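You operate a simulated robot arm through the tools that you are given. There is no shell and no other tool. Be economical: measure what you need, move in short steps, check, and stop when the job is done.

Carry out the task below with a simulated robot arm. There is one attempt and no reset: what you move stays moved.

TASK
Key on, find the lamp that stays dark and reset its breaker.
Fine: leave the other breakers; lamp dial and key end off.
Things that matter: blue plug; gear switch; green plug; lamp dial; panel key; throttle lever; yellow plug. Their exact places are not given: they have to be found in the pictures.

Only the result counts: the job must be done as asked and must still hold three seconds after the hand-in. Knocking over, shifting, dropping, spilling or breaking anything else fails it.

THE ROBOT
A 7-joint arm with a two-finger parallel gripper on a trunk, on a base that drives. Base frame: it is fixed to the floor where the robot stands at the start and does not move with it; the origin is under the middle of the robot, x ahead of it, y to its left, z up. Readings come in m, rad, newtons and seconds.
With the tool pointing down near the work surface it reaches from about 0.34 to 0.74 m from the robot's upright axis, wherever it stands. Its first joint turns from -2.496 to 2.496 rad. Places, roughly: blue plug (4x3x8 cm) [0.7, 0, 1]; gear switch [0.5, 0, 0.9]; green plug (4x3x8 cm) [0.7, -0.1, 1]; lamp dial [0.5, -0.3, 0.9]; panel key [0.5, 0.1, 0.9]; throttle lever [0.4, -0.2, 1]; yellow plug (4x3x8 cm) [0.7, 0.1, 1]. Payload 3 kg.
Tool frame: the origin (TCP) lies between the finger pads and is the grasp point; the fingertips stand 0.03 m ahead of it; z points along the fingers, y is the line along which they close. Largest opening 0.094 m; finger width 0.028, thickness 0.01; the body of the gripper, 0.05 by 0.096 m, starts 0.055 m behind the TCP.
Orientation is that of the tool frame in the base frame, as a unit quaternion [w, x, y, z]. With the fingers straight down and closing along the base's y, the tool's x points along the base's -x, its y along +y and its z along -z.

THE INTERFACE
- The arm moves only by the tool drive_tool. Its argument "commands" is text: rows parted by semicolons, each of 7 numbers parted by spaces: the turn, a rotation vector about the tool's x, y, z in units of 120 degrees (1.0 is 120 degrees), then the shift along the tool's x, y, z in units of 250 mm (1.0 is 250 mm), then the finger opening in m, from 0 to 0.094. In form: rx ry rz tx ty tz grip; .... A call has 1 to 8 rows; each row is the pose to reach, as a shift and turn from the pose commanded when the call began, along the tool's axes at that moment. A call with a number of a shift or a turn outside -1 to 1 is refused whole. Each row takes 0.2 s and may step no farther than 0.05 m and 0.15 rad from the row before; otherwise, or with a gripper value out of range, the whole call is refused. Where a pose cannot be reached the arm comes as near as it can. A force on the tool above 40 N (or 10 N above the force at the start of the call, whichever is more), or a blocked arm, ends the call early, and 0.2 s more pass. Each finger travels about 0.045 m/s and halts on what it meets, pressing with about 44 N; the grip force reading is that of the motor and also rises with nothing between the fingers. The clock runs only during rows and for 0.2 s after the last one: add rows that repeat a pose to give the fingers time. It gives the time, the measured TCP pose, the force on the tool (base axes), the opening and the grip force at its end, in the units of the frame above (readings bear some noise), with the torque about the TCP (base axes, N m) and any sound that the robot's microphone picked up.
- Cameras (640 x 400 px; columns grow to the right, rows downward): "scene" is now at [0.0396, 0.074, 1.8271]; the picture's right is [-0.67, -0.74, -0.00], its down [-0.56, 0.51, -0.65] and it looks along [0.48, -0.44, -0.76] (base axes); focal length 262 px, centre (320, 200). "wrist" rides on the gripper at [0.076, 0.014, -0.102] in the tool frame; the picture's right is [-0.18, 0.98, 0.00], its down [-0.75, -0.14, -0.64] and it looks along [-0.63, -0.12, 0.77] (tool axes); focal length 243 px, centre (320, 200).
- get_image(camera): a new picture of that camera. The clock stands still meanwhile.
- raise_lower(by): slides the trunk up (or, below 0, down) by that many m; the arm and the scene camera ride with it, the base frame stays. It gives what a move gives, with no picture.
- roll_base(legs): drives the robot by 1 to 6 legs, each [ahead, left, turn to the left] in m, m and rad, along the robot's own axes; the way and the turn of a leg run together, so that a leg with both is an arc; at most 1.5 m and 3.142 rad a leg. The arm and the cameras ride along, it lands a little off, and it stops where it bumps. It gives what a move gives.
- pan_tilt(pan, tilt): turns the head with the scene camera to pan (to the left, within 2.496 rad either way) and tilt (down, from -0.506 to 1.204), counted from straight ahead of the robot. It gives what a move gives.
- pixel_to_xyz(camera, pixels): for up to 12 pixels [column, row] of the newest picture of that camera ("zoom" is the newest enlarged one), the place [x, y, z] in the base frame of the surface seen there, good to about 0.002 m, but the place of the scene camera against the robot may be out by one fixed shift of up to 0.012 m in any direction. The clock stands still meanwhile.
- zoom(camera, box): a new picture of the part [left, top, right, bottom] of that camera's present view, enlarged. The clock stands still meanwhile.
- sign_off(): hands the job in; it is judged then, once.

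Go step by step. Measure first, check grasps and placings, and put right what went wrong. The budget is 80 turns and 48 pictures, counting those below and the enlarged ones. Unless the task says otherwise, let go and move clear before handing in, and close with one line.

The tools are called after "Call:" by a JSON object that holds its "name" and its "arguments". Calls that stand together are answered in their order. drive_tool: Moves the arm, as the interface text tells. Its arguments: {"type":"object","properties":{"commands":{"type":"string"}},"required":["commands"]} The other tools are called the same way: raise_lower (by) slides the trunk up or down; roll_base (legs) drives the base; pan_tilt (pan, tilt) turns the head that bears the scene camera; get_image (camera) takes a picture; pixel_to_xyz (camera, pixels) gives the place of the surface under pixels of a picture; zoom (camera, box) takes an enlarged picture of a part of a camera's view; sign_off () hands the job in.

At the start:

```text
time_s: 0.0
tcp_pos: [0.3511, -0.4418, 1.272]
tcp_rot: [-0.001, 0.0, 1.0, 0.002]
contact_force: [-0.4, 0.3, -0.4]
wrist_torque: [-0.03, -0.03, 0.01]
opening: 0.094
grasp_force: 0.1
trunk travel left (down, up): [-0.275, 0.115]
robot x, y, heading: [0.0003, -0.0025, 0.003]
head pan, tilt: [-0.74, 0.852]
```

scene: 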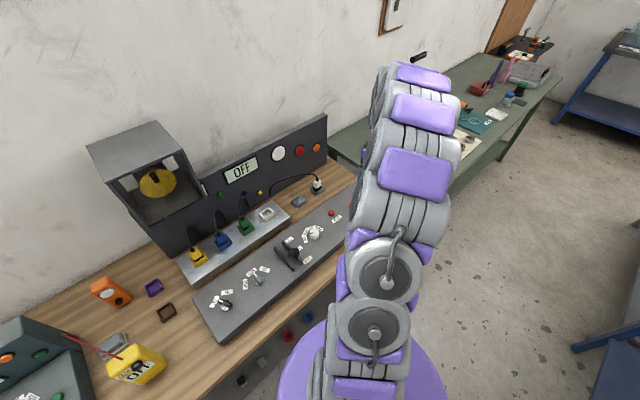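
wrist: 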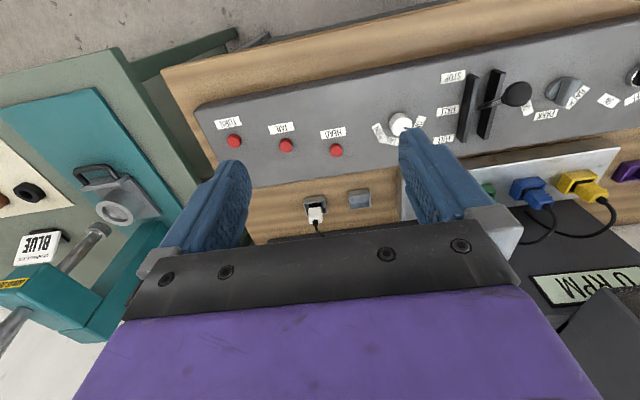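

The wrist picture shows three red breaker buttons (234,140), (286,145), (336,150), a dial at (400,123), a lever at (515,93) and a switch at (565,90). I'll zoom in to read the labels and look at the key.

Call:
{"name": "zoom", "arguments": {"camera": "wrist", "box": [200, 50, 440, 200]}}

Call:
{"name": "zoom", "arguments": {"camera": "scene", "box": [190, 190, 360, 340]}}

Call:
{"name": "zoom", "arguments": {"camera": "scene", "box": [180, 110, 340, 220]}}

```text
2.67 times, centred on (320, 125) of wrist
```

zoom: 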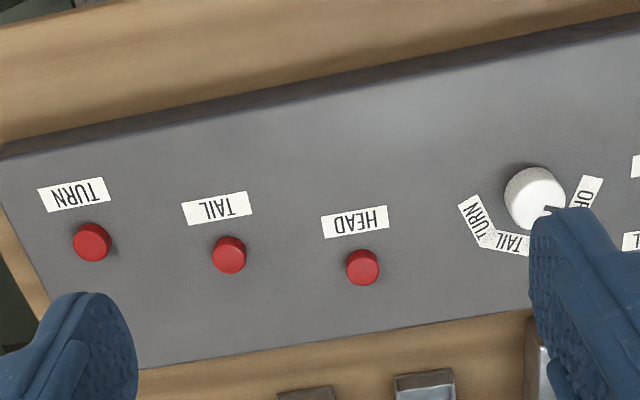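

```text
2.67 times, centred on (275, 265) of scene
```

zoom: 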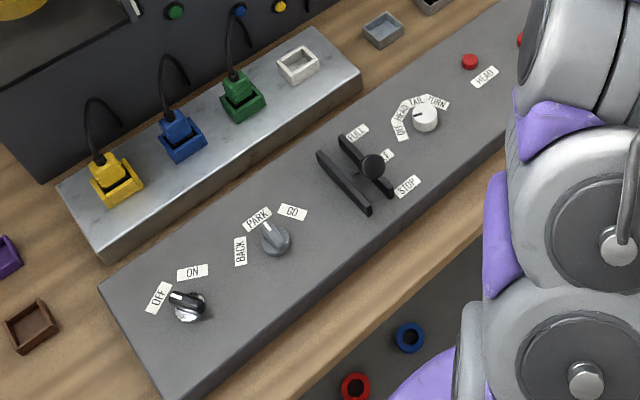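

```text
3.64 times, centred on (260, 165) of scene
```

zoom: 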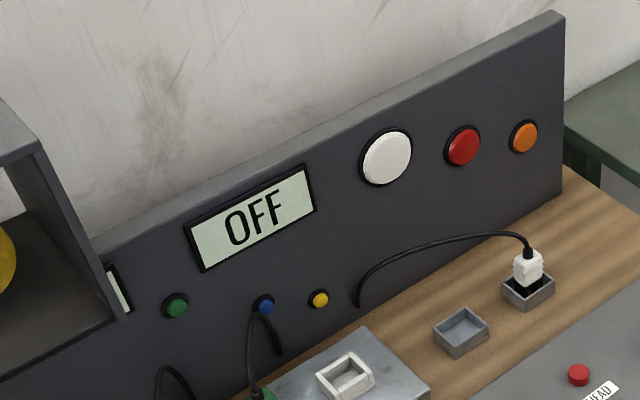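

Layout is clear: key (OFF/ON), dial (OFF/HEAD/TAIL/TURN), breakers HEAD/TAIL/TURN, lamps white/red/orange. I'll measure what the wrist and scene pictures show.

Call:
{"name": "pixel_to_xyz", "arguments": {"camera": "wrist", "pixels": [[234, 140], [286, 145], [336, 150], [400, 121], [408, 126], [515, 93], [560, 88], [633, 77], [270, 160], [300, 100], [385, 133], [391, 140]]}}

Call:
{"name": "pixel_to_xyz", "arguments": {"camera": "scene", "pixels": [[225, 305], [222, 303], [226, 308], [218, 301], [241, 292], [232, 301], [315, 231], [312, 229], [331, 213], [300, 238], [318, 224], [288, 254]]}}

Call:
{"name": "zoom", "arguments": {"camera": "scene", "box": [200, 280, 264, 320]}}

Call:
{"name": "zoom", "arguments": {"camera": "scene", "box": [284, 205, 348, 245]}}

```text
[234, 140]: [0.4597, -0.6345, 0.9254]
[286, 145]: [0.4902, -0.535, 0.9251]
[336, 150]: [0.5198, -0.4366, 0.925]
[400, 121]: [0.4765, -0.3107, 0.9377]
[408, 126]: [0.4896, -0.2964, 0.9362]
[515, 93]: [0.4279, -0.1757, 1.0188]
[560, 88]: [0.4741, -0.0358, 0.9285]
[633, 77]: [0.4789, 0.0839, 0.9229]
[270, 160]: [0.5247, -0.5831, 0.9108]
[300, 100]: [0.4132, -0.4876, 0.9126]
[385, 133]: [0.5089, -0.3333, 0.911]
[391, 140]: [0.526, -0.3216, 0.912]
```

```text
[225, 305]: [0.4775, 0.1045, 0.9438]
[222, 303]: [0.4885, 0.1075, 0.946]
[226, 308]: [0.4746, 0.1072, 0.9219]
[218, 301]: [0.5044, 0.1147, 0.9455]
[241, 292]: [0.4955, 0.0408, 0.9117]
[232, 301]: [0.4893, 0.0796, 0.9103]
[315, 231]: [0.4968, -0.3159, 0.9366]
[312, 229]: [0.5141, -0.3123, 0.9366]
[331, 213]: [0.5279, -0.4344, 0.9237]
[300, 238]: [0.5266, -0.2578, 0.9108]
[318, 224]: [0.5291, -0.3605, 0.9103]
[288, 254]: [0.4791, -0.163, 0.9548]
```

```text
10.00 times, centred on (232, 300) of scene
```

zoom: 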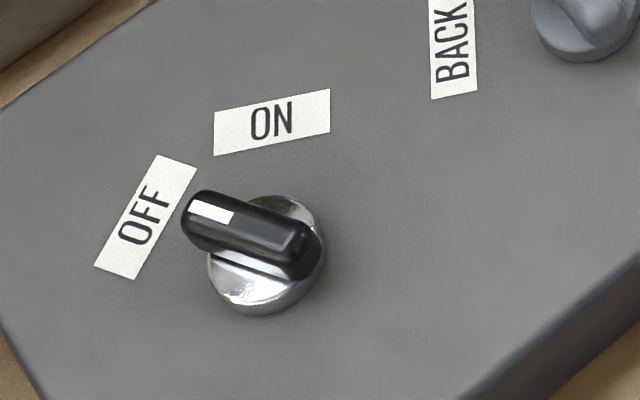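

```text
10.00 times, centred on (316, 225) of scene
```

zoom: 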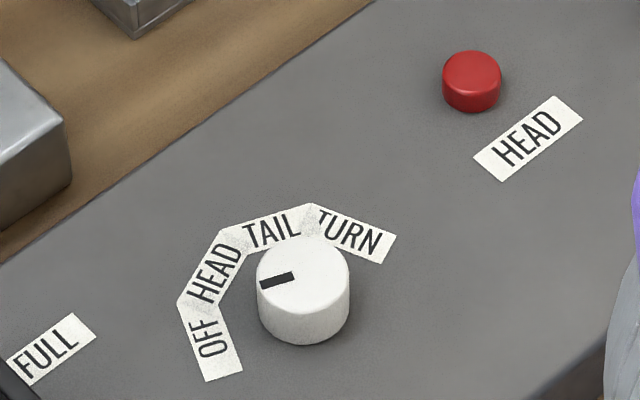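

The dial mark points at OFF and the key's white stripe points at OFF too. I'll bring the arm over toward the key, staying high.

Call:
{"name": "drive_tool", "arguments": {"commands": "0 0 0 0 0.19 0 0.094; 0 0 0 0 0.38 0 0.094; 0 0 0 0 0.57 0 0.094; 0 0 0 0 0.76 0 0.094; 0 0 0 0 0.95 0 0.094"}}

Call:
{"name": "drive_tool", "arguments": {"commands": "0 0 0 -0.04 0.19 0 0.094; 0 0 0 -0.08 0.38 0 0.094; 0 0 0 -0.12 0.57 0 0.094; 0 0 0 -0.16 0.76 0 0.094; 0 0 0 -0.2 0.95 0 0.094; 0 0 0 -0.2 0.95 0.1 0.094; 0 0 0 -0.2 0.95 0.2 0.094; 0 0 0 -0.2 0.95 0.2 0.094"}}

Call:
{"name": "get_image", "arguments": {"camera": "wrist"}}

```text
time_s: 1.2
tcp_pos: [0.3502, -0.1921, 1.2756]
tcp_rot: [0.001, 0.001, 1.0, -0.002]
contact_force: [-0.4, -0.5, -0.3]
wrist_torque: [-0.01, 0.04, -0.01]
opening: 0.0942
grasp_force: 0.0
trunk travel left (down, up): [-0.275, 0.115]
robot x, y, heading: [-0.0001, 0.0002, -0.002]
head pan, tilt: [-0.74, 0.852]
```

```text
time_s: 3.0
tcp_pos: [0.4005, 0.0413, 1.2239]
tcp_rot: [0.0, 0.0, 1.0, 0.0]
contact_force: [-0.9, -0.1, 0.4]
wrist_torque: [0.02, 0.01, 0.01]
opening: 0.0938
grasp_force: 0.1
trunk travel left (down, up): [-0.275, 0.115]
robot x, y, heading: [0.0005, -0.0019, 0.002]
head pan, tilt: [-0.74, 0.852]
```

```text
40 pictures are left
```

wrist: 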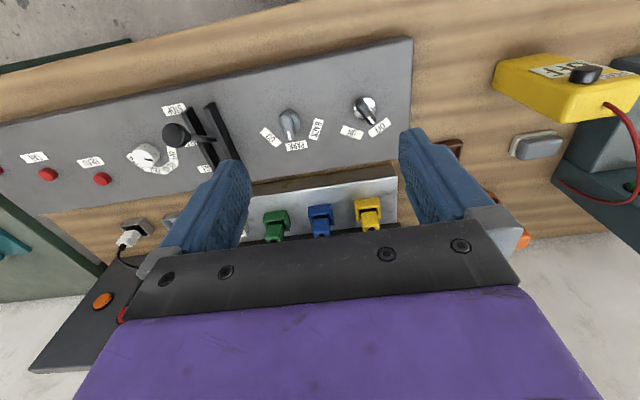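

The key sits at (365,110), stripe end toward OFF at (378,126). Zooming to measure the bar.

Call:
{"name": "zoom", "arguments": {"camera": "wrist", "box": [333, 90, 397, 140]}}

Call:
{"name": "pixel_to_xyz", "arguments": {"camera": "wrist", "pixels": [[362, 104], [368, 114], [374, 121], [379, 127], [352, 132], [358, 112], [370, 106]]}}

```text
8.00 times, centred on (365, 115) of wrist
```

zoom: 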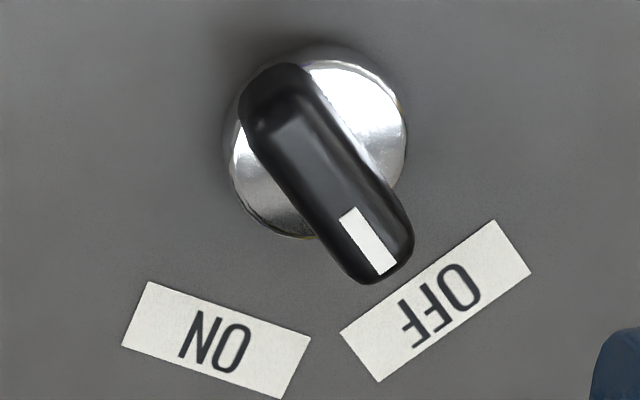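

```text
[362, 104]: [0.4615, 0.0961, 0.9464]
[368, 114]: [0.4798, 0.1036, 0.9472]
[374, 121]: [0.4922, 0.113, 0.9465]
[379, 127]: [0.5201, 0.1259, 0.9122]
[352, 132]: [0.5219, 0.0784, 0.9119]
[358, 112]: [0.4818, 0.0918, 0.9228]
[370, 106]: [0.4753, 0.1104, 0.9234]
```

Call:
{"name": "pixel_to_xyz", "arguments": {"camera": "zoom", "pixels": [[278, 110], [360, 225], [378, 260], [268, 195], [340, 85], [257, 215], [395, 130], [435, 305], [220, 340], [320, 165], [290, 180], [350, 140]]}}

```text
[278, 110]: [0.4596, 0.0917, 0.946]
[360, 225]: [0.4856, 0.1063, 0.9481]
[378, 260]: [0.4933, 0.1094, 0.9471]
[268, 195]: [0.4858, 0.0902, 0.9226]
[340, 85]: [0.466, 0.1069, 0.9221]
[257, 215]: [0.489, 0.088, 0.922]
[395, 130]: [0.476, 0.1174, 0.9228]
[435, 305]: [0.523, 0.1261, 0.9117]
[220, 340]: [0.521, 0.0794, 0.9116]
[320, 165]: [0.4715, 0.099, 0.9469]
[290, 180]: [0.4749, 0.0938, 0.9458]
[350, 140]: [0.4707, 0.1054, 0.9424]
```

Key axis is about (0.475, 0.100), bar at ~28° from +x, ON ~53° clockwise. I'll align above it at TCP z≈1.02.

Call:
{"name": "drive_tool", "arguments": {"commands": "0 0 -0.047 -0.06 0.047 0.16 0.07; 0 0 -0.093 -0.119 0.094 0.32 0.05; 0 0 -0.14 -0.179 0.142 0.48 0.05; 0 0 -0.187 -0.238 0.189 0.64 0.05; 0 0 -0.233 -0.298 0.236 0.8 0.05; 0 0 -0.233 -0.298 0.236 0.8 0.05; 0 0 -0.233 -0.298 0.236 0.8 0.05"}}

Call:
{"name": "get_image", "arguments": {"camera": "wrist"}}

```text
time_s: 4.6
tcp_pos: [0.4752, 0.0989, 1.0236]
tcp_rot: [-0.001, -0.24, 0.971, -0.001]
contact_force: [-0.6, -0.2, 0.0]
wrist_torque: [0.01, 0.01, 0.02]
opening: 0.0498
grasp_force: 0.0
trunk travel left (down, up): [-0.275, 0.115]
robot x, y, heading: [-0.001, -0.001, 0.002]
head pan, tilt: [-0.74, 0.852]
```

```text
38 pictures are left
```

wrist: 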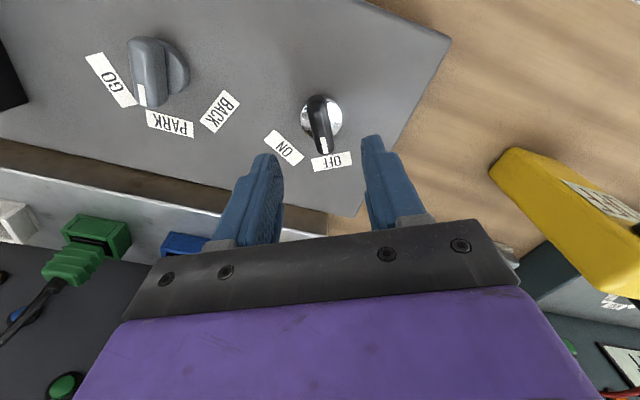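

Aligned over the key. Descend to z≈0.957 and close.

Call:
{"name": "drive_tool", "arguments": {"commands": "0 0 0 0 0 0.14 0.05; 0 0 0 0 0 0.264 0.05; 0 0 0 0 0 0.264 0.05; 0 0 0 0 0 0.264 0.03; 0 0 0 0 0 0.264 0.012; 0 0 0 0 0 0.264 0.008; 0 0 0 0 0 0.264 0.008; 0 0 0 0 0 0.264 0.008"}}

Call:
{"name": "get_image", "arguments": {"camera": "wrist"}}

```text
time_s: 6.4
tcp_pos: [0.4774, 0.0998, 0.9578]
tcp_rot: [0.0, -0.242, 0.97, 0.0]
contact_force: [4.0, -4.5, -1.8]
wrist_torque: [0.05, -0.24, 0.05]
opening: 0.0157
grasp_force: 44.7
trunk travel left (down, up): [-0.275, 0.115]
robot x, y, heading: [-0.0007, 0.0004, 0.003]
head pan, tilt: [-0.74, 0.852]
```

```text
37 pictures are left
```

wrist: 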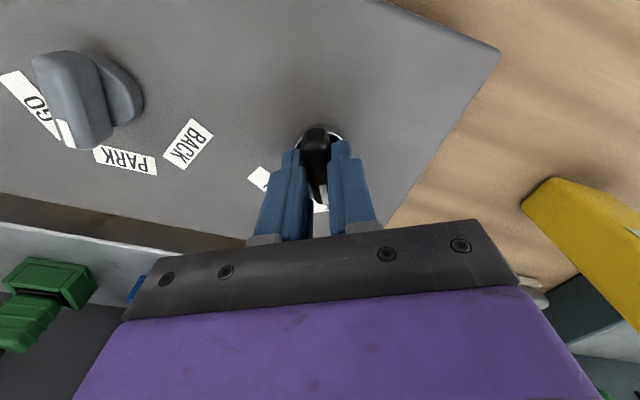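

Gripped the key bar (15.7 mm). Turning clockwise ~54° to ON.

Call:
{"name": "drive_tool", "arguments": {"commands": "0 0 0.065 0 0 0 0.008; 0 0 0.13 0 0 0 0.008; 0 0 0.195 0 0 0 0.008; 0 0 0.26 0 0 0 0.008; 0 0 0.325 0 0 0 0.008; 0 0 0.39 0 0 0 0.008; 0 0 0.445 0 0 0 0.008; 0 0 0.445 0 0 0 0.008"}}

Call:
{"name": "zoom", "arguments": {"camera": "scene", "box": [180, 110, 340, 220]}}

```text
time_s: 8.2
tcp_pos: [0.4761, 0.1018, 0.9585]
tcp_rot: [0.0, 0.221, 0.975, -0.002]
contact_force: [3.0, 16.4, 4.9]
wrist_torque: [1.22, 1.11, -0.01]
opening: 0.0156
grasp_force: 44.7
trunk travel left (down, up): [-0.275, 0.115]
robot x, y, heading: [-0.0022, -0.0023, -0.004]
head pan, tilt: [-0.74, 0.852]
```

```text
3.64 times, centred on (260, 165) of scene
```

zoom: 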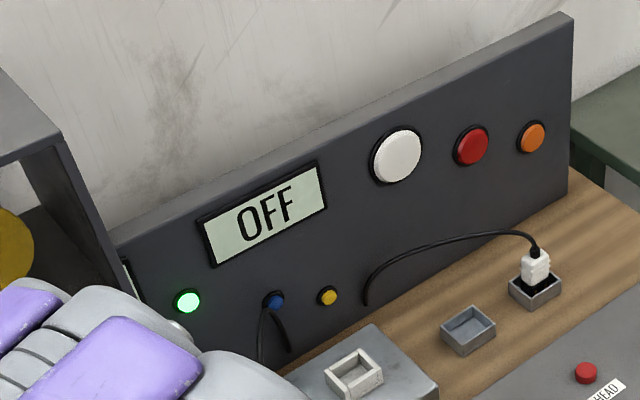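

The green lamp is lit, so the key is on. Release and lift.

Call:
{"name": "drive_tool", "arguments": {"commands": "0 0 0 0 0 0 0.03; 0 0 0 0 0 0 0.05; 0 0 0 0 0 0 0.05; 0 0 0 0 0 -0.15 0.05; 0 0 0 0 0 -0.33 0.05; 0 0 0 0 0 -0.5 0.05; 0 0 0 0 0 -0.5 0.05"}}

Call:
{"name": "get_image", "arguments": {"camera": "wrist"}}

```text
time_s: 9.8
tcp_pos: [0.4769, 0.101, 1.083]
tcp_rot: [0.0, 0.221, 0.975, -0.002]
contact_force: [0.0, -0.2, 0.0]
wrist_torque: [0.01, 0.0, 0.0]
opening: 0.0504
grasp_force: 0.1
trunk travel left (down, up): [-0.275, 0.115]
robot x, y, heading: [-0.002, 0.0041, 0.0]
head pan, tilt: [-0.74, 0.852]
```

```text
35 pictures are left
```

wrist: 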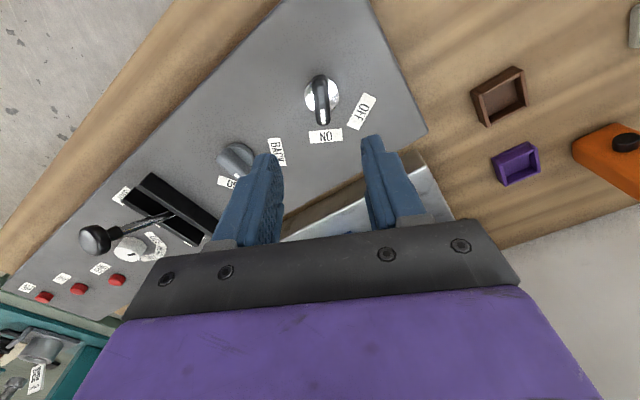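

Key bar now points to ON. Heading to the dial, above the throttle lever, undoing the yaw.

Call:
{"name": "drive_tool", "arguments": {"commands": "0 0 0 0 0 -0.19 0.05; 0 0 -0.0425 -0.054 -0.169 -0.2 0.05; 0 0 -0.085 -0.108 -0.338 -0.2 0.05; 0 0 -0.1275 -0.163 -0.507 -0.2 0.05; 0 0 -0.17 -0.217 -0.676 -0.2 0.05; 0 0 -0.2125 -0.271 -0.845 -0.2 0.05"}}

Call:
{"name": "drive_tool", "arguments": {"commands": "0 0 0 0.04 -0.19 0 0.06; 0 0 0 0.08 -0.38 0 0.06; 0 0 0 0.12 -0.57 0 0.06; 0 0 0 0.16 -0.76 0 0.06; 0 0 0 0.16 -0.76 0 0.06"}}

Call:
{"name": "get_image", "arguments": {"camera": "wrist"}}

```text
time_s: 11.2
tcp_pos: [0.4452, -0.1229, 1.1356]
tcp_rot: [0.0, 0.0, 1.0, 0.0]
contact_force: [0.5, -0.5, 0.5]
wrist_torque: [0.02, -0.01, 0.01]
opening: 0.0502
grasp_force: 0.1
trunk travel left (down, up): [-0.275, 0.115]
robot x, y, heading: [0.0014, -0.0005, 0.001]
head pan, tilt: [-0.74, 0.852]
```

```text
time_s: 12.4
tcp_pos: [0.4034, -0.3104, 1.1363]
tcp_rot: [-0.001, -0.001, 1.0, 0.0]
contact_force: [-1.3, 0.4, 0.2]
wrist_torque: [0.02, -0.01, -0.02]
opening: 0.0601
grasp_force: 0.1
trunk travel left (down, up): [-0.275, 0.115]
robot x, y, heading: [-0.0014, -0.0017, -0.002]
head pan, tilt: [-0.74, 0.852]
```

```text
34 pictures are left
```

wrist: 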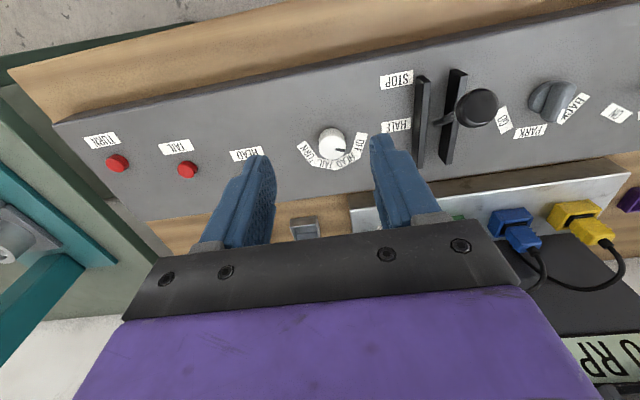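

Call:
{"name": "zoom", "arguments": {"camera": "wrist", "box": [284, 112, 380, 172]}}

Call:
{"name": "pixel_to_xyz", "arguments": {"camera": "zoom", "pixels": [[305, 110], [305, 180], [240, 150], [375, 150], [350, 245], [395, 270], [375, 255]]}}

```text
6.67 times, centred on (332, 142) of wrist
```

zoom: 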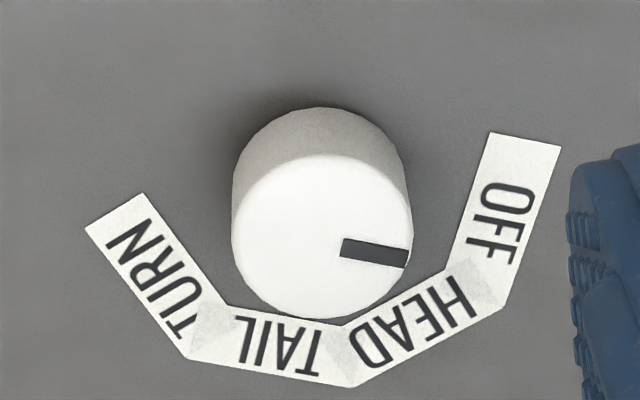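

```text
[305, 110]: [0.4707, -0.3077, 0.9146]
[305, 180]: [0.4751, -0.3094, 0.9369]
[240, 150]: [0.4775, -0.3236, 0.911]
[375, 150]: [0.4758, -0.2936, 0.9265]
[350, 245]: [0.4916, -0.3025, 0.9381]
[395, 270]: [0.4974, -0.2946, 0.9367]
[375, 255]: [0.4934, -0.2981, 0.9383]
```

Call:
{"name": "pixel_to_xyz", "arguments": {"camera": "zoom", "pixels": [[322, 237], [236, 237], [408, 230], [322, 160], [322, 312], [505, 215], [415, 322], [275, 345], [155, 275], [342, 247], [403, 257]]}}

```text
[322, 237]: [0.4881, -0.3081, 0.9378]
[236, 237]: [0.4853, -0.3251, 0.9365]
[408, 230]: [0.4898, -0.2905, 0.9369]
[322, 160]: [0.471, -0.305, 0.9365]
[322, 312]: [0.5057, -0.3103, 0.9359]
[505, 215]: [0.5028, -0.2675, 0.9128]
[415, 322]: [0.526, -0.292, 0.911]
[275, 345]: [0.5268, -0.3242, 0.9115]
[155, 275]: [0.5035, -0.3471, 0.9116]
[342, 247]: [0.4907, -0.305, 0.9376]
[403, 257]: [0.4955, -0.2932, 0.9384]
```

Dial centre (0.488, -0.308), Ø35 mm, top z 0.937; positions are ~45° apart clockwise. I'll yaw +68° counter-clockwise first and come above it.

Call:
{"name": "drive_tool", "arguments": {"commands": "0 0 -0.0708 -0.042 0.001 0.063 0.06; 0 0 -0.1416 -0.085 0.002 0.125 0.06; 0 0 -0.2124 -0.127 0.004 0.188 0.06; 0 0 -0.2832 -0.17 0.005 0.25 0.06; 0 0 -0.354 -0.212 0.006 0.313 0.06; 0 0 -0.4248 -0.254 0.007 0.375 0.06; 0 0 -0.4956 -0.297 0.008 0.438 0.06; 0 0 -0.566 -0.339 0.01 0.5 0.06"}}

Call:
{"name": "get_image", "arguments": {"camera": "wrist"}}

Call:
{"name": "get_image", "arguments": {"camera": "scene"}}

```text
time_s: 14.2
tcp_pos: [0.4888, -0.3079, 1.0087]
tcp_rot: [-0.002, -0.561, 0.828, -0.001]
contact_force: [0.6, 1.2, 0.0]
wrist_torque: [-0.02, 0.0, 0.0]
opening: 0.0601
grasp_force: 0.0
trunk travel left (down, up): [-0.275, 0.115]
robot x, y, heading: [0.0027, -0.001, 0.003]
head pan, tilt: [-0.74, 0.852]
```

```text
32 pictures are left
```

wrist: 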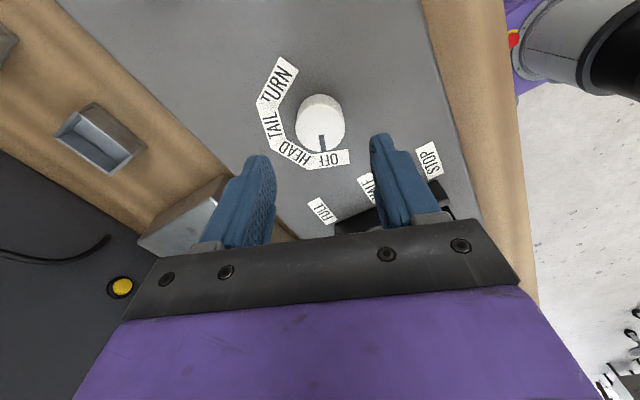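

```text
31 pictures are left
```

scene: 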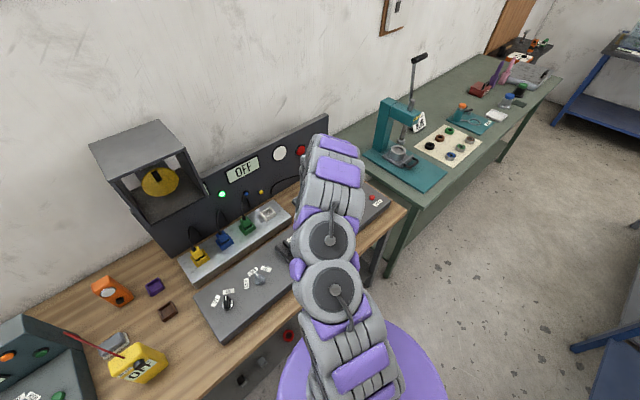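

White and red lamps remain visible at (279,153) and (301,150). Descend and grip the dial.

Call:
{"name": "drive_tool", "arguments": {"commands": "0 0 0 0 0 0.13 0.06; 0 0 0 0 0 0.246 0.06; 0 0 0 0 0 0.246 0.06; 0 0 0 0 0 0.246 0.045; 0 0 0 0 0 0.246 0.03; 0 0 0 0 0 0.246 0.03; 0 0 0 0 0 0.246 0.03"}}

```text
time_s: 15.8
tcp_pos: [0.4894, -0.3079, 0.9452]
tcp_rot: [-0.001, -0.559, 0.829, 0.002]
contact_force: [-13.0, 5.5, -7.8]
wrist_torque: [0.21, -0.24, 0.02]
opening: 0.0376
grasp_force: 44.4
trunk travel left (down, up): [-0.275, 0.115]
robot x, y, heading: [0.0002, -0.0014, -0.001]
head pan, tilt: [-0.74, 0.852]
```

Gripped (37.6 mm). Turn 45° clockwise to HEAD and look at the lamps.

Call:
{"name": "drive_tool", "arguments": {"commands": "0 0 0.064 0 0 0 0.03; 0 0 0.128 0 0 0 0.03; 0 0 0.192 0 0 0 0.03; 0 0 0.256 0 0 0 0.03; 0 0 0.32 0 0 0 0.03; 0 0 0.38 0 0 0 0.03; 0 0 0.38 0 0 0 0.03"}}

Call:
{"name": "zoom", "arguments": {"camera": "scene", "box": [200, 110, 360, 220]}}

```text
time_s: 17.4
tcp_pos: [0.49, -0.3086, 0.9467]
tcp_rot: [-0.001, -0.194, 0.981, 0.0]
contact_force: [-21.6, 10.4, -27.5]
wrist_torque: [-0.35, 0.42, 0.03]
opening: 0.0376
grasp_force: 44.7
trunk travel left (down, up): [-0.275, 0.115]
robot x, y, heading: [0.0007, -0.0057, 0.0]
head pan, tilt: [-0.74, 0.852]
```

```text
3.64 times, centred on (280, 165) of scene
```

zoom: 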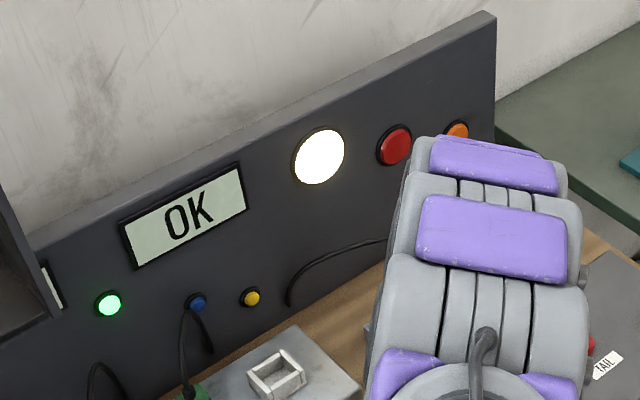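

HEAD lamp (white) lit, display "OK". Force is high, so I'll re-grip to relieve it before turning to TAIL.

Call:
{"name": "drive_tool", "arguments": {"commands": "0 0 0 0 0 0 0.045; 0 0 0 0.005 -0.002 0 0.05; 0 0 0 0.005 -0.002 0 0.05; 0 0 0 0.005 -0.002 0 0.04; 0 0 0 0.005 -0.002 0 0.03; 0 0 0 0.005 -0.002 0 0.03"}}

Call:
{"name": "drive_tool", "arguments": {"commands": "0 0 0.064 0 0 0 0.03; 0 0 0.128 0 0 0 0.03; 0 0 0.192 0 0 0 0.03; 0 0 0.256 0 0 0 0.03; 0 0 0.32 0 0 0 0.03; 0 0 0.38 0 0 0 0.03; 0 0 0.38 0 0 0 0.03"}}

Call:
{"name": "zoom", "arguments": {"camera": "scene", "box": [200, 110, 360, 220]}}

```text
time_s: 18.8
tcp_pos: [0.4902, -0.308, 0.9474]
tcp_rot: [-0.001, -0.193, 0.981, 0.0]
contact_force: [-0.7, 4.9, -1.1]
wrist_torque: [0.79, 0.25, -0.03]
opening: 0.0376
grasp_force: 44.3
trunk travel left (down, up): [-0.275, 0.115]
robot x, y, heading: [-0.0013, -0.0004, -0.003]
head pan, tilt: [-0.74, 0.852]
```

```text
time_s: 20.4
tcp_pos: [0.4901, -0.3082, 0.9479]
tcp_rot: [0.001, 0.202, 0.979, 0.0]
contact_force: [-7.2, 0.4, 10.4]
wrist_torque: [0.1, -0.64, 0.0]
opening: 0.0375
grasp_force: 45.3
trunk travel left (down, up): [-0.275, 0.115]
robot x, y, heading: [0.0026, -0.0021, 0.001]
head pan, tilt: [-0.74, 0.852]
```

```text
3.64 times, centred on (280, 165) of scene
```

zoom: 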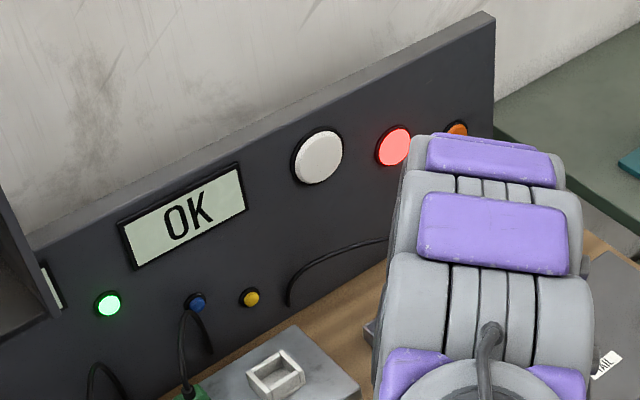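

TAIL (red) is lit too, so TURN should be the dark one. I'll re-grip with yaw turned back (keeps the wrist camera away from the throttle) and turn to TURN to confirm.

Call:
{"name": "drive_tool", "arguments": {"commands": "0 0 0 0 0 0 0.045; 0 0 0 0 0 0 0.06; 0 0 -0.07 0 0 0 0.06; 0 0 -0.14 0 0 0 0.06; 0 0 -0.21 0 0 0 0.06; 0 0 -0.28 0 0 0 0.06; 0 0 -0.35 0 0 0 0.06; 0 0 -0.38 0 0 0 0.06"}}

Call:
{"name": "drive_tool", "arguments": {"commands": "0 0 0 0 0 0 0.045; 0 0 0 0 0 0 0.03; 0 0 0 0 0 0 0.03; 0 0 0 0 0 0 0.03"}}

Call:
{"name": "drive_tool", "arguments": {"commands": "0 0 0.064 0 0 0 0.03; 0 0 0.128 0 0 0 0.03; 0 0 0.192 0 0 0 0.03; 0 0 0.256 0 0 0 0.03; 0 0 0.32 0 0 0 0.03; 0 0 0.38 0 0 0 0.03; 0 0 0.38 0 0 0 0.03"}}

Call:
{"name": "zoom", "arguments": {"camera": "scene", "box": [200, 110, 360, 220]}}

```text
time_s: 22.2
tcp_pos: [0.4904, -0.3097, 0.9469]
tcp_rot: [0.0, -0.194, 0.981, 0.001]
contact_force: [-0.1, 0.3, -0.3]
wrist_torque: [0.0, 0.01, -0.01]
opening: 0.06
grasp_force: 0.1
trunk travel left (down, up): [-0.275, 0.115]
robot x, y, heading: [-0.0019, -0.0004, -0.003]
head pan, tilt: [-0.74, 0.852]
```

```text
time_s: 23.2
tcp_pos: [0.4891, -0.3088, 0.9468]
tcp_rot: [-0.001, -0.194, 0.981, 0.0]
contact_force: [-2.7, 4.6, -3.3]
wrist_torque: [0.13, 0.12, -0.05]
opening: 0.0366
grasp_force: 44.1
trunk travel left (down, up): [-0.275, 0.115]
robot x, y, heading: [0.0001, -0.0042, -0.002]
head pan, tilt: [-0.74, 0.852]
```

```text
time_s: 24.8
tcp_pos: [0.491, -0.3097, 0.9476]
tcp_rot: [0.0, 0.202, 0.979, -0.002]
contact_force: [-2.8, 4.5, 0.3]
wrist_torque: [0.12, 0.17, 0.62]
opening: 0.0367
grasp_force: 45.2
trunk travel left (down, up): [-0.275, 0.115]
robot x, y, heading: [0.0005, 0.0013, -0.001]
head pan, tilt: [-0.74, 0.852]
```

```text
3.64 times, centred on (280, 165) of scene
```

zoom: 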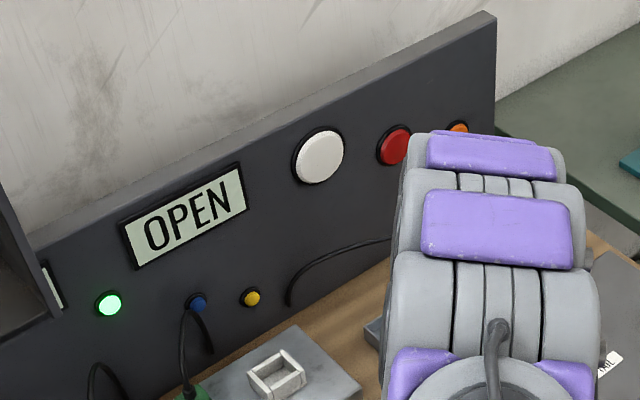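

Display reads "OPEN" at TURN: TURN is the tripped breaker. Release, lift, and check the floor area to the right, since the TURN breaker (0.460,-0.635) is ~0.78 m away.

Call:
{"name": "drive_tool", "arguments": {"commands": "0 0 0 0 0 0 0.045; 0 0 0 0 0 0 0.06; 0 0 0 0 0 0 0.06; 0 0 0 0 0 -0.15 0.06; 0 0 0 0 0 -0.33 0.06; 0 0 0 0 0 -0.5 0.06; 0 0 0 0 0 -0.7 0.06; 0 0 0 0 0 -0.8 0.06"}}

Call:
{"name": "get_image", "arguments": {"camera": "scene"}}

Call:
{"name": "get_image", "arguments": {"camera": "wrist"}}

Call:
{"name": "pixel_to_xyz", "arguments": {"camera": "scene", "pixels": [[392, 286], [440, 220], [563, 82], [408, 206], [500, 300], [575, 345], [430, 300]]}}

```text
time_s: 26.6
tcp_pos: [0.4902, -0.3112, 1.1481]
tcp_rot: [0.001, 0.202, 0.979, 0.0]
contact_force: [-0.2, -0.1, 0.9]
wrist_torque: [-0.01, 0.01, 0.01]
opening: 0.0597
grasp_force: 0.1
trunk travel left (down, up): [-0.275, 0.115]
robot x, y, heading: [0.0015, 0.0003, -0.001]
head pan, tilt: [-0.74, 0.852]
```

```text
27 pictures are left
```

scene: 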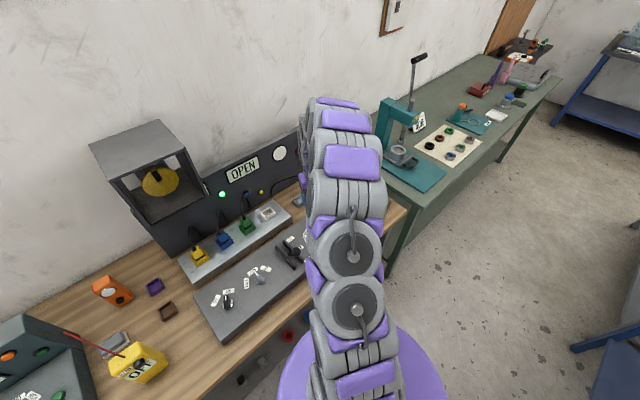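

```text
26 pictures are left
```

wrist: 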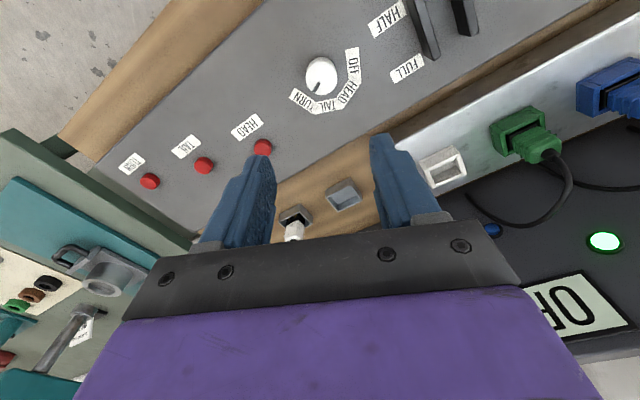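

```text
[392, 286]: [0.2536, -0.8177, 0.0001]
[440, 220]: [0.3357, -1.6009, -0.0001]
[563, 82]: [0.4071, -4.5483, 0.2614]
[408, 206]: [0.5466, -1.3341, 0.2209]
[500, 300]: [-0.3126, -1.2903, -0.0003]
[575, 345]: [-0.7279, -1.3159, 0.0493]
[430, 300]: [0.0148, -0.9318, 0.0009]
```

Floor is clear to the right. Roll 0.2 m right so that breakers, dial and key are all in comfortable reach.

Call:
{"name": "roll_base", "arguments": {"legs": [[0, -0.2, 0]]}}

Call:
{"name": "get_image", "arguments": {"camera": "wrist"}}

Call:
{"name": "get_image", "arguments": {"camera": "scene"}}

```text
time_s: 28.2
tcp_pos: [0.4905, -0.5115, 1.148]
tcp_rot: [0.001, 0.203, 0.979, -0.002]
contact_force: [-0.3, -0.4, -0.1]
wrist_torque: [-0.02, -0.02, 0.05]
opening: 0.0599
grasp_force: 0.0
trunk travel left (down, up): [-0.275, 0.115]
robot x, y, heading: [0.0017, -0.2006, 0.002]
head pan, tilt: [-0.74, 0.852]
```

```text
25 pictures are left
```

wrist: 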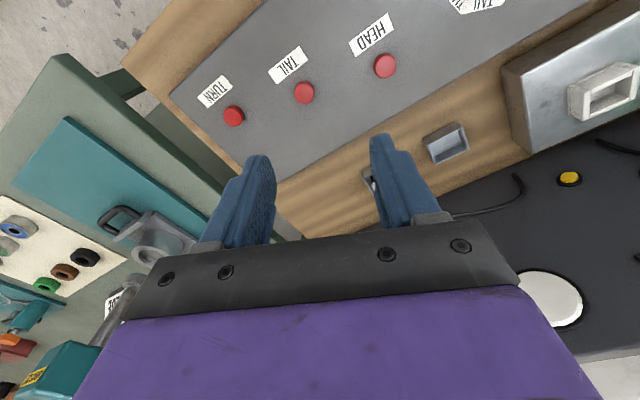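

```text
24 pictures are left
```

scene: 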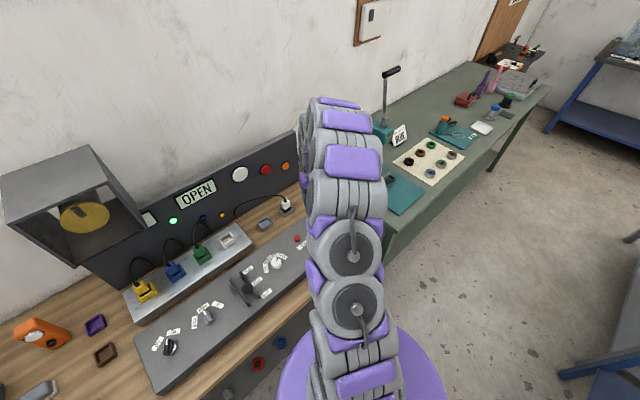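

Call:
{"name": "zoom", "arguments": {"camera": "wrist", "box": [190, 55, 334, 145]}}

Call:
{"name": "pixel_to_xyz", "arguments": {"camera": "wrist", "pixels": [[234, 115], [235, 118], [304, 91], [305, 94], [386, 64], [228, 128]]}}

```text
4.44 times, centred on (262, 100) of wrist
```

zoom: 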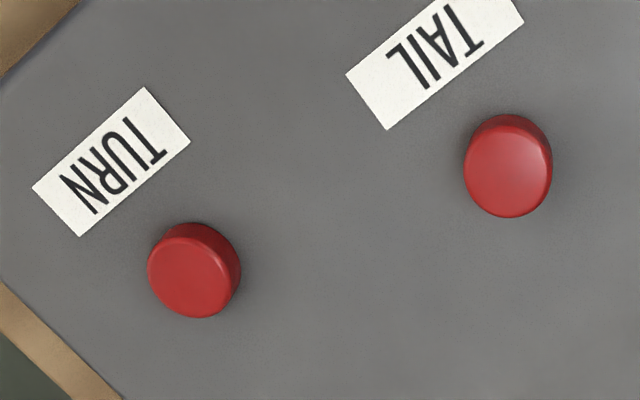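

```text
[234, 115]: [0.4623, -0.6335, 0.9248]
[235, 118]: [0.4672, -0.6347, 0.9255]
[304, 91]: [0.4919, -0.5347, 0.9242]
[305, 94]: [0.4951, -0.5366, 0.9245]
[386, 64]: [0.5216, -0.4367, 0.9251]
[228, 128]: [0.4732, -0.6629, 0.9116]
```

TURN button centre ≈ (0.465, -0.635), top z 0.925. Move above with fingers closed.

Call:
{"name": "drive_tool", "arguments": {"commands": "0 0 -0.05 -0.026 -0.124 0.1 0.03; 0 0 -0.1 -0.052 -0.247 0.2 0.0; 0 0 -0.15 -0.077 -0.371 0.3 0.0; 0 0 -0.195 -0.103 -0.494 0.4 0.0; 0 0 -0.195 -0.103 -0.494 0.5 0.0; 0 0 -0.195 -0.103 -0.494 0.592 0.0; 0 0 -0.195 -0.103 -0.494 0.592 0.0; 0 0 -0.195 -0.103 -0.494 0.592 0.0"}}

Call:
{"name": "get_image", "arguments": {"camera": "wrist"}}

```text
time_s: 30.0
tcp_pos: [0.4635, -0.639, 0.9983]
tcp_rot: [0.001, 0.0, 1.0, 0.001]
contact_force: [0.6, 0.1, -0.2]
wrist_torque: [0.0, 0.01, -0.01]
opening: 0.0
grasp_force: 33.1
trunk travel left (down, up): [-0.275, 0.115]
robot x, y, heading: [-0.0019, -0.2037, 0.001]
head pan, tilt: [-0.74, 0.852]
```

```text
22 pictures are left
```

wrist: 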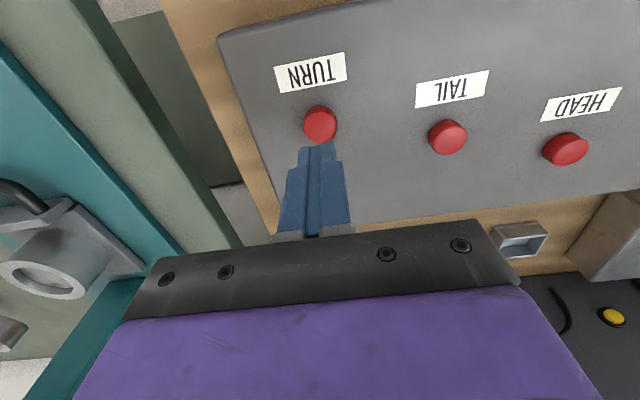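

Call:
{"name": "pixel_to_xyz", "arguments": {"camera": "wrist", "pixels": [[320, 123], [308, 127], [333, 123], [320, 135], [320, 112]]}}

```text
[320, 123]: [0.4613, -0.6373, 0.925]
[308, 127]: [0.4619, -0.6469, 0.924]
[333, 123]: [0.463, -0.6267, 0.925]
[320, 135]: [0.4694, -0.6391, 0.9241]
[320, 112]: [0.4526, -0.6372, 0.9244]
```

Centred on the button. Press down gradually.

Call:
{"name": "drive_tool", "arguments": {"commands": "0 0 0 0 0 0.15 0; 0 0 0 0 0 0.17 0; 0 0 0 0 0 0.182 0; 0 0 0 0 0 0.192 0; 0 0 0 0 0 0.2 0; 0 0 0 0 0 0.208 0; 0 0 0 0 0 0.208 0"}}

Call:
{"name": "get_image", "arguments": {"camera": "scene"}}

```text
time_s: 31.6
tcp_pos: [0.4635, -0.6383, 0.9469]
tcp_rot: [0.002, 0.0, 1.0, 0.0]
contact_force: [0.5, 1.5, 5.5]
wrist_torque: [0.05, 0.01, -0.01]
opening: 0.0001
grasp_force: 33.3
trunk travel left (down, up): [-0.275, 0.115]
robot x, y, heading: [0.0013, -0.1993, -0.003]
head pan, tilt: [-0.74, 0.852]
heard: click
```

```text
21 pictures are left
```

scene: 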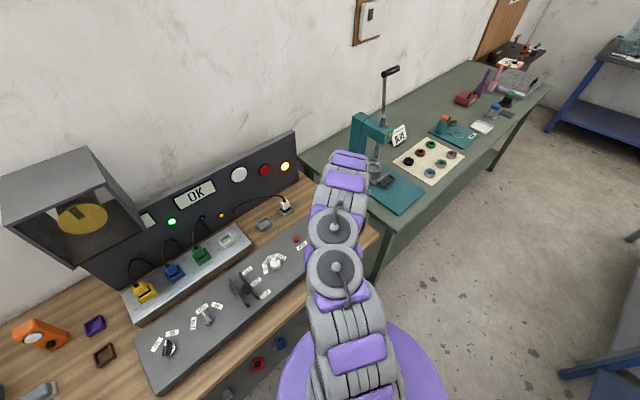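

Click heard, display "OK", orange lamp lit. Lift and return to the dial.

Call:
{"name": "drive_tool", "arguments": {"commands": "0 0 0 0 0 -0.19 0; 0 0 0 0 0 -0.38 0; 0 0 0 0 0 -0.57 0; 0 0 0 0 0 -0.72 0; 0 0 0 0 0.19 -0.72 0.02; 0 0 0 0 0.38 -0.72 0.04; 0 0 0 0 0.57 -0.72 0.06; 0 0 0 0 0.76 -0.72 0.06"}}

Call:
{"name": "drive_tool", "arguments": {"commands": "0 0 0.05 -0.025 0.14 0 0.06; 0 0 0.1 -0.05 0.28 0 0.06; 0 0 0.15 -0.075 0.42 0 0.06; 0 0 0.19 -0.1 0.56 0 0.06; 0 0 0.19 -0.1 0.56 0.15 0.06; 0 0 0.19 -0.1 0.56 0.3 0.06; 0 0 0.19 -0.1 0.56 0.45 0.06; 0 0 0.19 -0.1 0.56 0.45 0.06"}}

Call:
{"name": "get_image", "arguments": {"camera": "wrist"}}

```text
time_s: 33.4
tcp_pos: [0.4625, -0.4448, 1.1281]
tcp_rot: [0.001, 0.0, 1.0, -0.001]
contact_force: [-0.4, -0.1, 0.2]
wrist_torque: [0.03, 0.0, 0.01]
opening: 0.0599
grasp_force: 0.0
trunk travel left (down, up): [-0.275, 0.115]
robot x, y, heading: [-0.0007, -0.2033, 0.001]
head pan, tilt: [-0.74, 0.852]
```

```text
time_s: 35.2
tcp_pos: [0.4862, -0.3085, 1.0155]
tcp_rot: [0.002, 0.198, 0.98, -0.001]
contact_force: [-0.5, -0.6, 0.6]
wrist_torque: [0.0, -0.02, -0.01]
opening: 0.0599
grasp_force: 0.0
trunk travel left (down, up): [-0.275, 0.115]
robot x, y, heading: [-0.0002, -0.2, -0.006]
head pan, tilt: [-0.74, 0.852]
```

```text
20 pictures are left
```

wrist: 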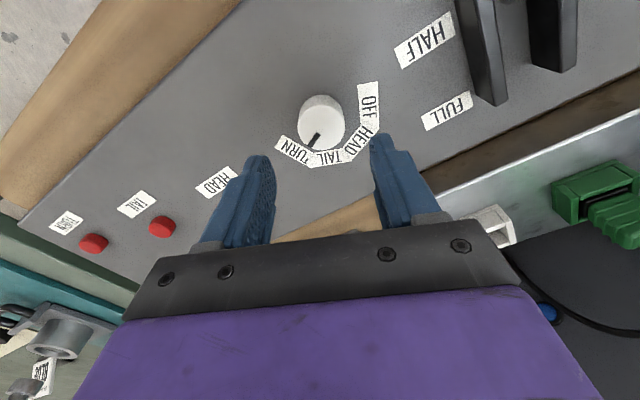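

Above the dial, mark pointing to TURN. Descend, grip, and turn counter-clockwise.

Call:
{"name": "drive_tool", "arguments": {"commands": "0 0 0 -0.007 0.003 0.15 0.06; 0 0 0 -0.007 0.003 0.274 0.06; 0 0 0 -0.007 0.003 0.274 0.06; 0 0 0 -0.007 0.003 0.274 0.045; 0 0 0 -0.007 0.003 0.274 0.03; 0 0 0 -0.007 0.003 0.274 0.03; 0 0 0 -0.007 0.003 0.274 0.03"}}

Call:
{"name": "drive_tool", "arguments": {"commands": "0 0 -0.064 0 0 0 0.03; 0 0 -0.128 0 0 0 0.03; 0 0 -0.192 0 0 0 0.03; 0 0 -0.256 0 0 0 0.03; 0 0 -0.32 0 0 0 0.03; 0 0 -0.38 0 0 0 0.03; 0 0 -0.38 0 0 0 0.03"}}

```text
time_s: 36.8
tcp_pos: [0.4894, -0.3077, 0.9455]
tcp_rot: [0.001, 0.197, 0.98, 0.0]
contact_force: [-2.6, -2.5, -1.9]
wrist_torque: [-0.47, -0.09, 0.03]
opening: 0.0366
grasp_force: 45.2
trunk travel left (down, up): [-0.275, 0.115]
robot x, y, heading: [-0.0031, -0.2044, -0.008]
head pan, tilt: [-0.74, 0.852]
```

```text
time_s: 38.4
tcp_pos: [0.4877, -0.309, 0.9453]
tcp_rot: [0.0, -0.197, 0.98, 0.0]
contact_force: [-16.3, -8.2, -24.6]
wrist_torque: [-0.4, 0.36, 0.02]
opening: 0.0365
grasp_force: 45.1
trunk travel left (down, up): [-0.275, 0.115]
robot x, y, heading: [-0.001, -0.2004, -0.002]
head pan, tilt: [-0.74, 0.852]
```

Force builds up, so regrip, then another 45°.

Call:
{"name": "drive_tool", "arguments": {"commands": "0 0 0 0 0 0 0.045; 0 0 0 0 0 0 0.05; 0 0 0 0 0 0 0.05; 0 0 0 0 0 0 0.04; 0 0 0 0 0 0 0.03; 0 0 0 0 0 0 0.03"}}

Call:
{"name": "drive_tool", "arguments": {"commands": "0 0 -0.064 0 0 0 0.03; 0 0 -0.128 0 0 0 0.03; 0 0 -0.192 0 0 0 0.03; 0 0 -0.256 0 0 0 0.03; 0 0 -0.32 0 0 0 0.03; 0 0 -0.38 0 0 0 0.03; 0 0 -0.38 0 0 0 0.03"}}

Call:
{"name": "get_image", "arguments": {"camera": "scene"}}

```text
time_s: 39.8
tcp_pos: [0.4908, -0.3089, 0.9475]
tcp_rot: [0.002, -0.197, 0.98, 0.0]
contact_force: [0.7, -3.2, 2.3]
wrist_torque: [-0.13, 0.11, 0.02]
opening: 0.0367
grasp_force: 43.9
trunk travel left (down, up): [-0.275, 0.115]
robot x, y, heading: [-0.0035, -0.2039, -0.002]
head pan, tilt: [-0.74, 0.852]
```

```text
time_s: 41.4
tcp_pos: [0.4897, -0.3074, 0.9459]
tcp_rot: [0.001, -0.563, 0.826, -0.002]
contact_force: [-11.2, -0.5, 8.8]
wrist_torque: [0.21, 0.42, -0.06]
opening: 0.0364
grasp_force: 45.1
trunk travel left (down, up): [-0.275, 0.115]
robot x, y, heading: [0.001, -0.2029, -0.004]
head pan, tilt: [-0.74, 0.852]
```

```text
19 pictures are left
```

scene: 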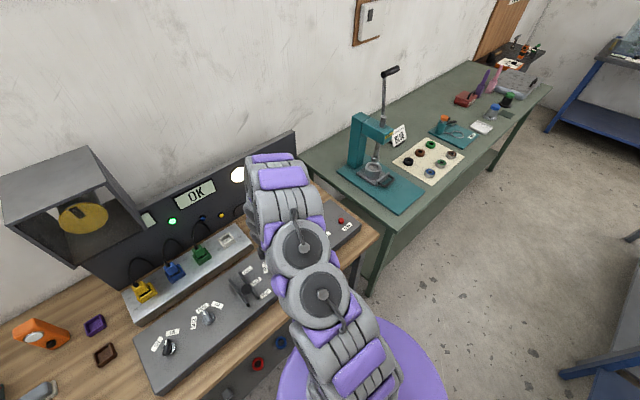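

White lamp is lit at (238,175) — dial at HEAD. Regrip 45° back and turn the last 45° to OFF.

Call:
{"name": "drive_tool", "arguments": {"commands": "0 0 0 0 0 0 0.045; 0 0 0 0 0 0 0.06; 0 0 0.07 0 0 0 0.06; 0 0 0.14 0 0 0 0.06; 0 0 0.21 0 0 0 0.06; 0 0 0.28 0 0 0 0.06; 0 0 0.35 0 0 0 0.06; 0 0 0.38 0 0 0 0.06"}}

Call:
{"name": "drive_tool", "arguments": {"commands": "0 0 0 0 0 0 0.045; 0 0 0 0 0 0 0.03; 0 0 0 0 0 0 0.03; 0 0 0 0 0 0 0.03"}}

Call:
{"name": "drive_tool", "arguments": {"commands": "0 0 -0.064 0 0 0 0.03; 0 0 -0.128 0 0 0 0.03; 0 0 -0.192 0 0 0 0.03; 0 0 -0.256 0 0 0 0.03; 0 0 -0.32 0 0 0 0.03; 0 0 -0.38 0 0 0 0.03; 0 0 -0.38 0 0 0 0.03"}}

Call:
{"name": "drive_tool", "arguments": {"commands": "0 0 0 0 0 0 0.045; 0 0 0 0 0 0 0.06; 0 0 0 0 0 0 0.06; 0 0 0 0 0 -0.15 0.06; 0 0 0 0 0 -0.33 0.06; 0 0 0 0 0 -0.5 0.06; 0 0 0 0 0 -0.68 0.06; 0 0 0 0 0 -0.8 0.06"}}

Call:
{"name": "get_image", "arguments": {"camera": "wrist"}}

Call:
{"name": "get_image", "arguments": {"camera": "scene"}}

```text
time_s: 43.2
tcp_pos: [0.4908, -0.3082, 0.9466]
tcp_rot: [0.001, -0.197, 0.98, -0.001]
contact_force: [0.3, -0.8, -1.3]
wrist_torque: [0.04, 0.0, 0.02]
opening: 0.0599
grasp_force: 0.0
trunk travel left (down, up): [-0.275, 0.115]
robot x, y, heading: [-0.0029, -0.2019, -0.002]
head pan, tilt: [-0.74, 0.852]
```

```text
time_s: 44.2
tcp_pos: [0.4907, -0.3077, 0.9467]
tcp_rot: [0.002, -0.198, 0.98, -0.001]
contact_force: [4.5, -2.0, 3.5]
wrist_torque: [0.21, 0.17, 0.04]
opening: 0.0374
grasp_force: 45.2
trunk travel left (down, up): [-0.275, 0.115]
robot x, y, heading: [-0.0002, -0.2058, -0.003]
head pan, tilt: [-0.74, 0.852]
```

```text
time_s: 45.8
tcp_pos: [0.4908, -0.3065, 0.9473]
tcp_rot: [0.001, -0.564, 0.826, -0.001]
contact_force: [-6.1, 1.9, 4.9]
wrist_torque: [0.07, 0.77, -0.57]
opening: 0.0376
grasp_force: 45.1
trunk travel left (down, up): [-0.275, 0.115]
robot x, y, heading: [-0.0012, -0.2014, -0.005]
head pan, tilt: [-0.74, 0.852]
```

```text
time_s: 47.6
tcp_pos: [0.4873, -0.3042, 1.1486]
tcp_rot: [0.0, -0.562, 0.827, -0.001]
contact_force: [-0.6, 0.5, -0.3]
wrist_torque: [0.02, -0.01, 0.0]
opening: 0.0597
grasp_force: 0.1
trunk travel left (down, up): [-0.275, 0.115]
robot x, y, heading: [0.0018, -0.2014, -0.002]
head pan, tilt: [-0.74, 0.852]
```

```text
18 pictures are left
```

wrist: 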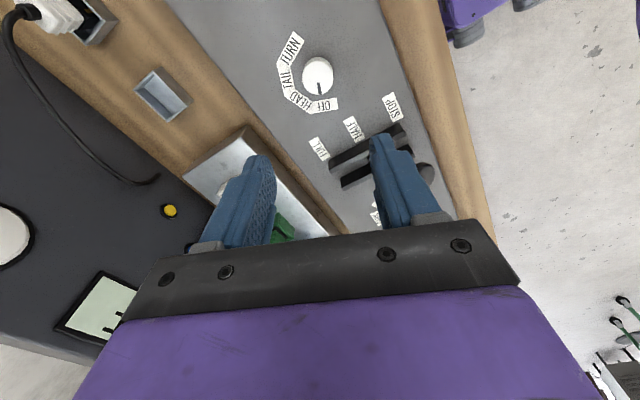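

```text
17 pictures are left
```

scene: 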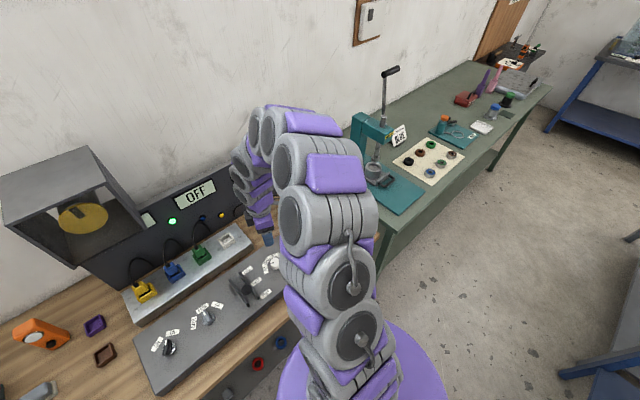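

Dial is at OFF, display "OFF". Now to the key, with yaw going to −25°.

Call:
{"name": "drive_tool", "arguments": {"commands": "0 0 0.0708 -0.112 0.044 0 0.06; 0 0 0.1416 -0.223 0.088 0 0.06; 0 0 0.2124 -0.335 0.132 0 0.06; 0 0 0.2832 -0.446 0.176 0 0.06; 0 0 0.354 -0.558 0.22 0 0.06; 0 0 0.4248 -0.67 0.264 0 0.05; 0 0 0.4956 -0.781 0.308 0 0.05; 0 0 0.566 -0.893 0.352 0 0.05"}}

Call:
{"name": "drive_tool", "arguments": {"commands": "0 0 0.054 0.011 0.165 0 0.05; 0 0 0.108 0.022 0.33 0 0.05; 0 0 0.162 0.033 0.495 0 0.05; 0 0 0.2175 0.044 0.66 0 0.05; 0 0 0.2175 0.044 0.66 0.16 0.05; 0 0 0.2175 0.044 0.66 0.32 0.05; 0 0 0.2175 0.044 0.66 0.46 0.05; 0 0 0.2175 0.044 0.66 0.46 0.05"}}

Call:
{"name": "get_image", "arguments": {"camera": "wrist"}}

```text
time_s: 49.4
tcp_pos: [0.4883, -0.0642, 1.1476]
tcp_rot: [0.001, -0.003, 1.0, -0.002]
contact_force: [-0.6, 1.1, -0.2]
wrist_torque: [-0.02, 0.0, -0.01]
opening: 0.05
grasp_force: 0.1
trunk travel left (down, up): [-0.275, 0.115]
robot x, y, heading: [0.0017, -0.2005, -0.0]
head pan, tilt: [-0.74, 0.852]
```

```text
time_s: 51.2
tcp_pos: [0.4777, 0.1007, 1.0311]
tcp_rot: [0.002, 0.222, 0.975, -0.001]
contact_force: [-0.3, -0.1, 0.0]
wrist_torque: [-0.01, -0.02, 0.01]
opening: 0.0501
grasp_force: 0.1
trunk travel left (down, up): [-0.275, 0.115]
robot x, y, heading: [-0.0002, -0.2031, -0.001]
head pan, tilt: [-0.74, 0.852]
```

```text
16 pictures are left
```

wrist: 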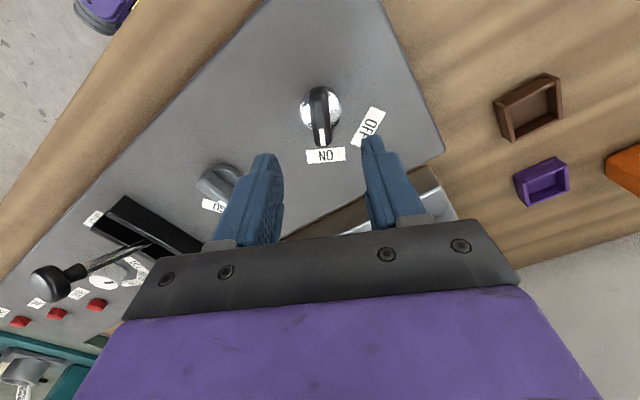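

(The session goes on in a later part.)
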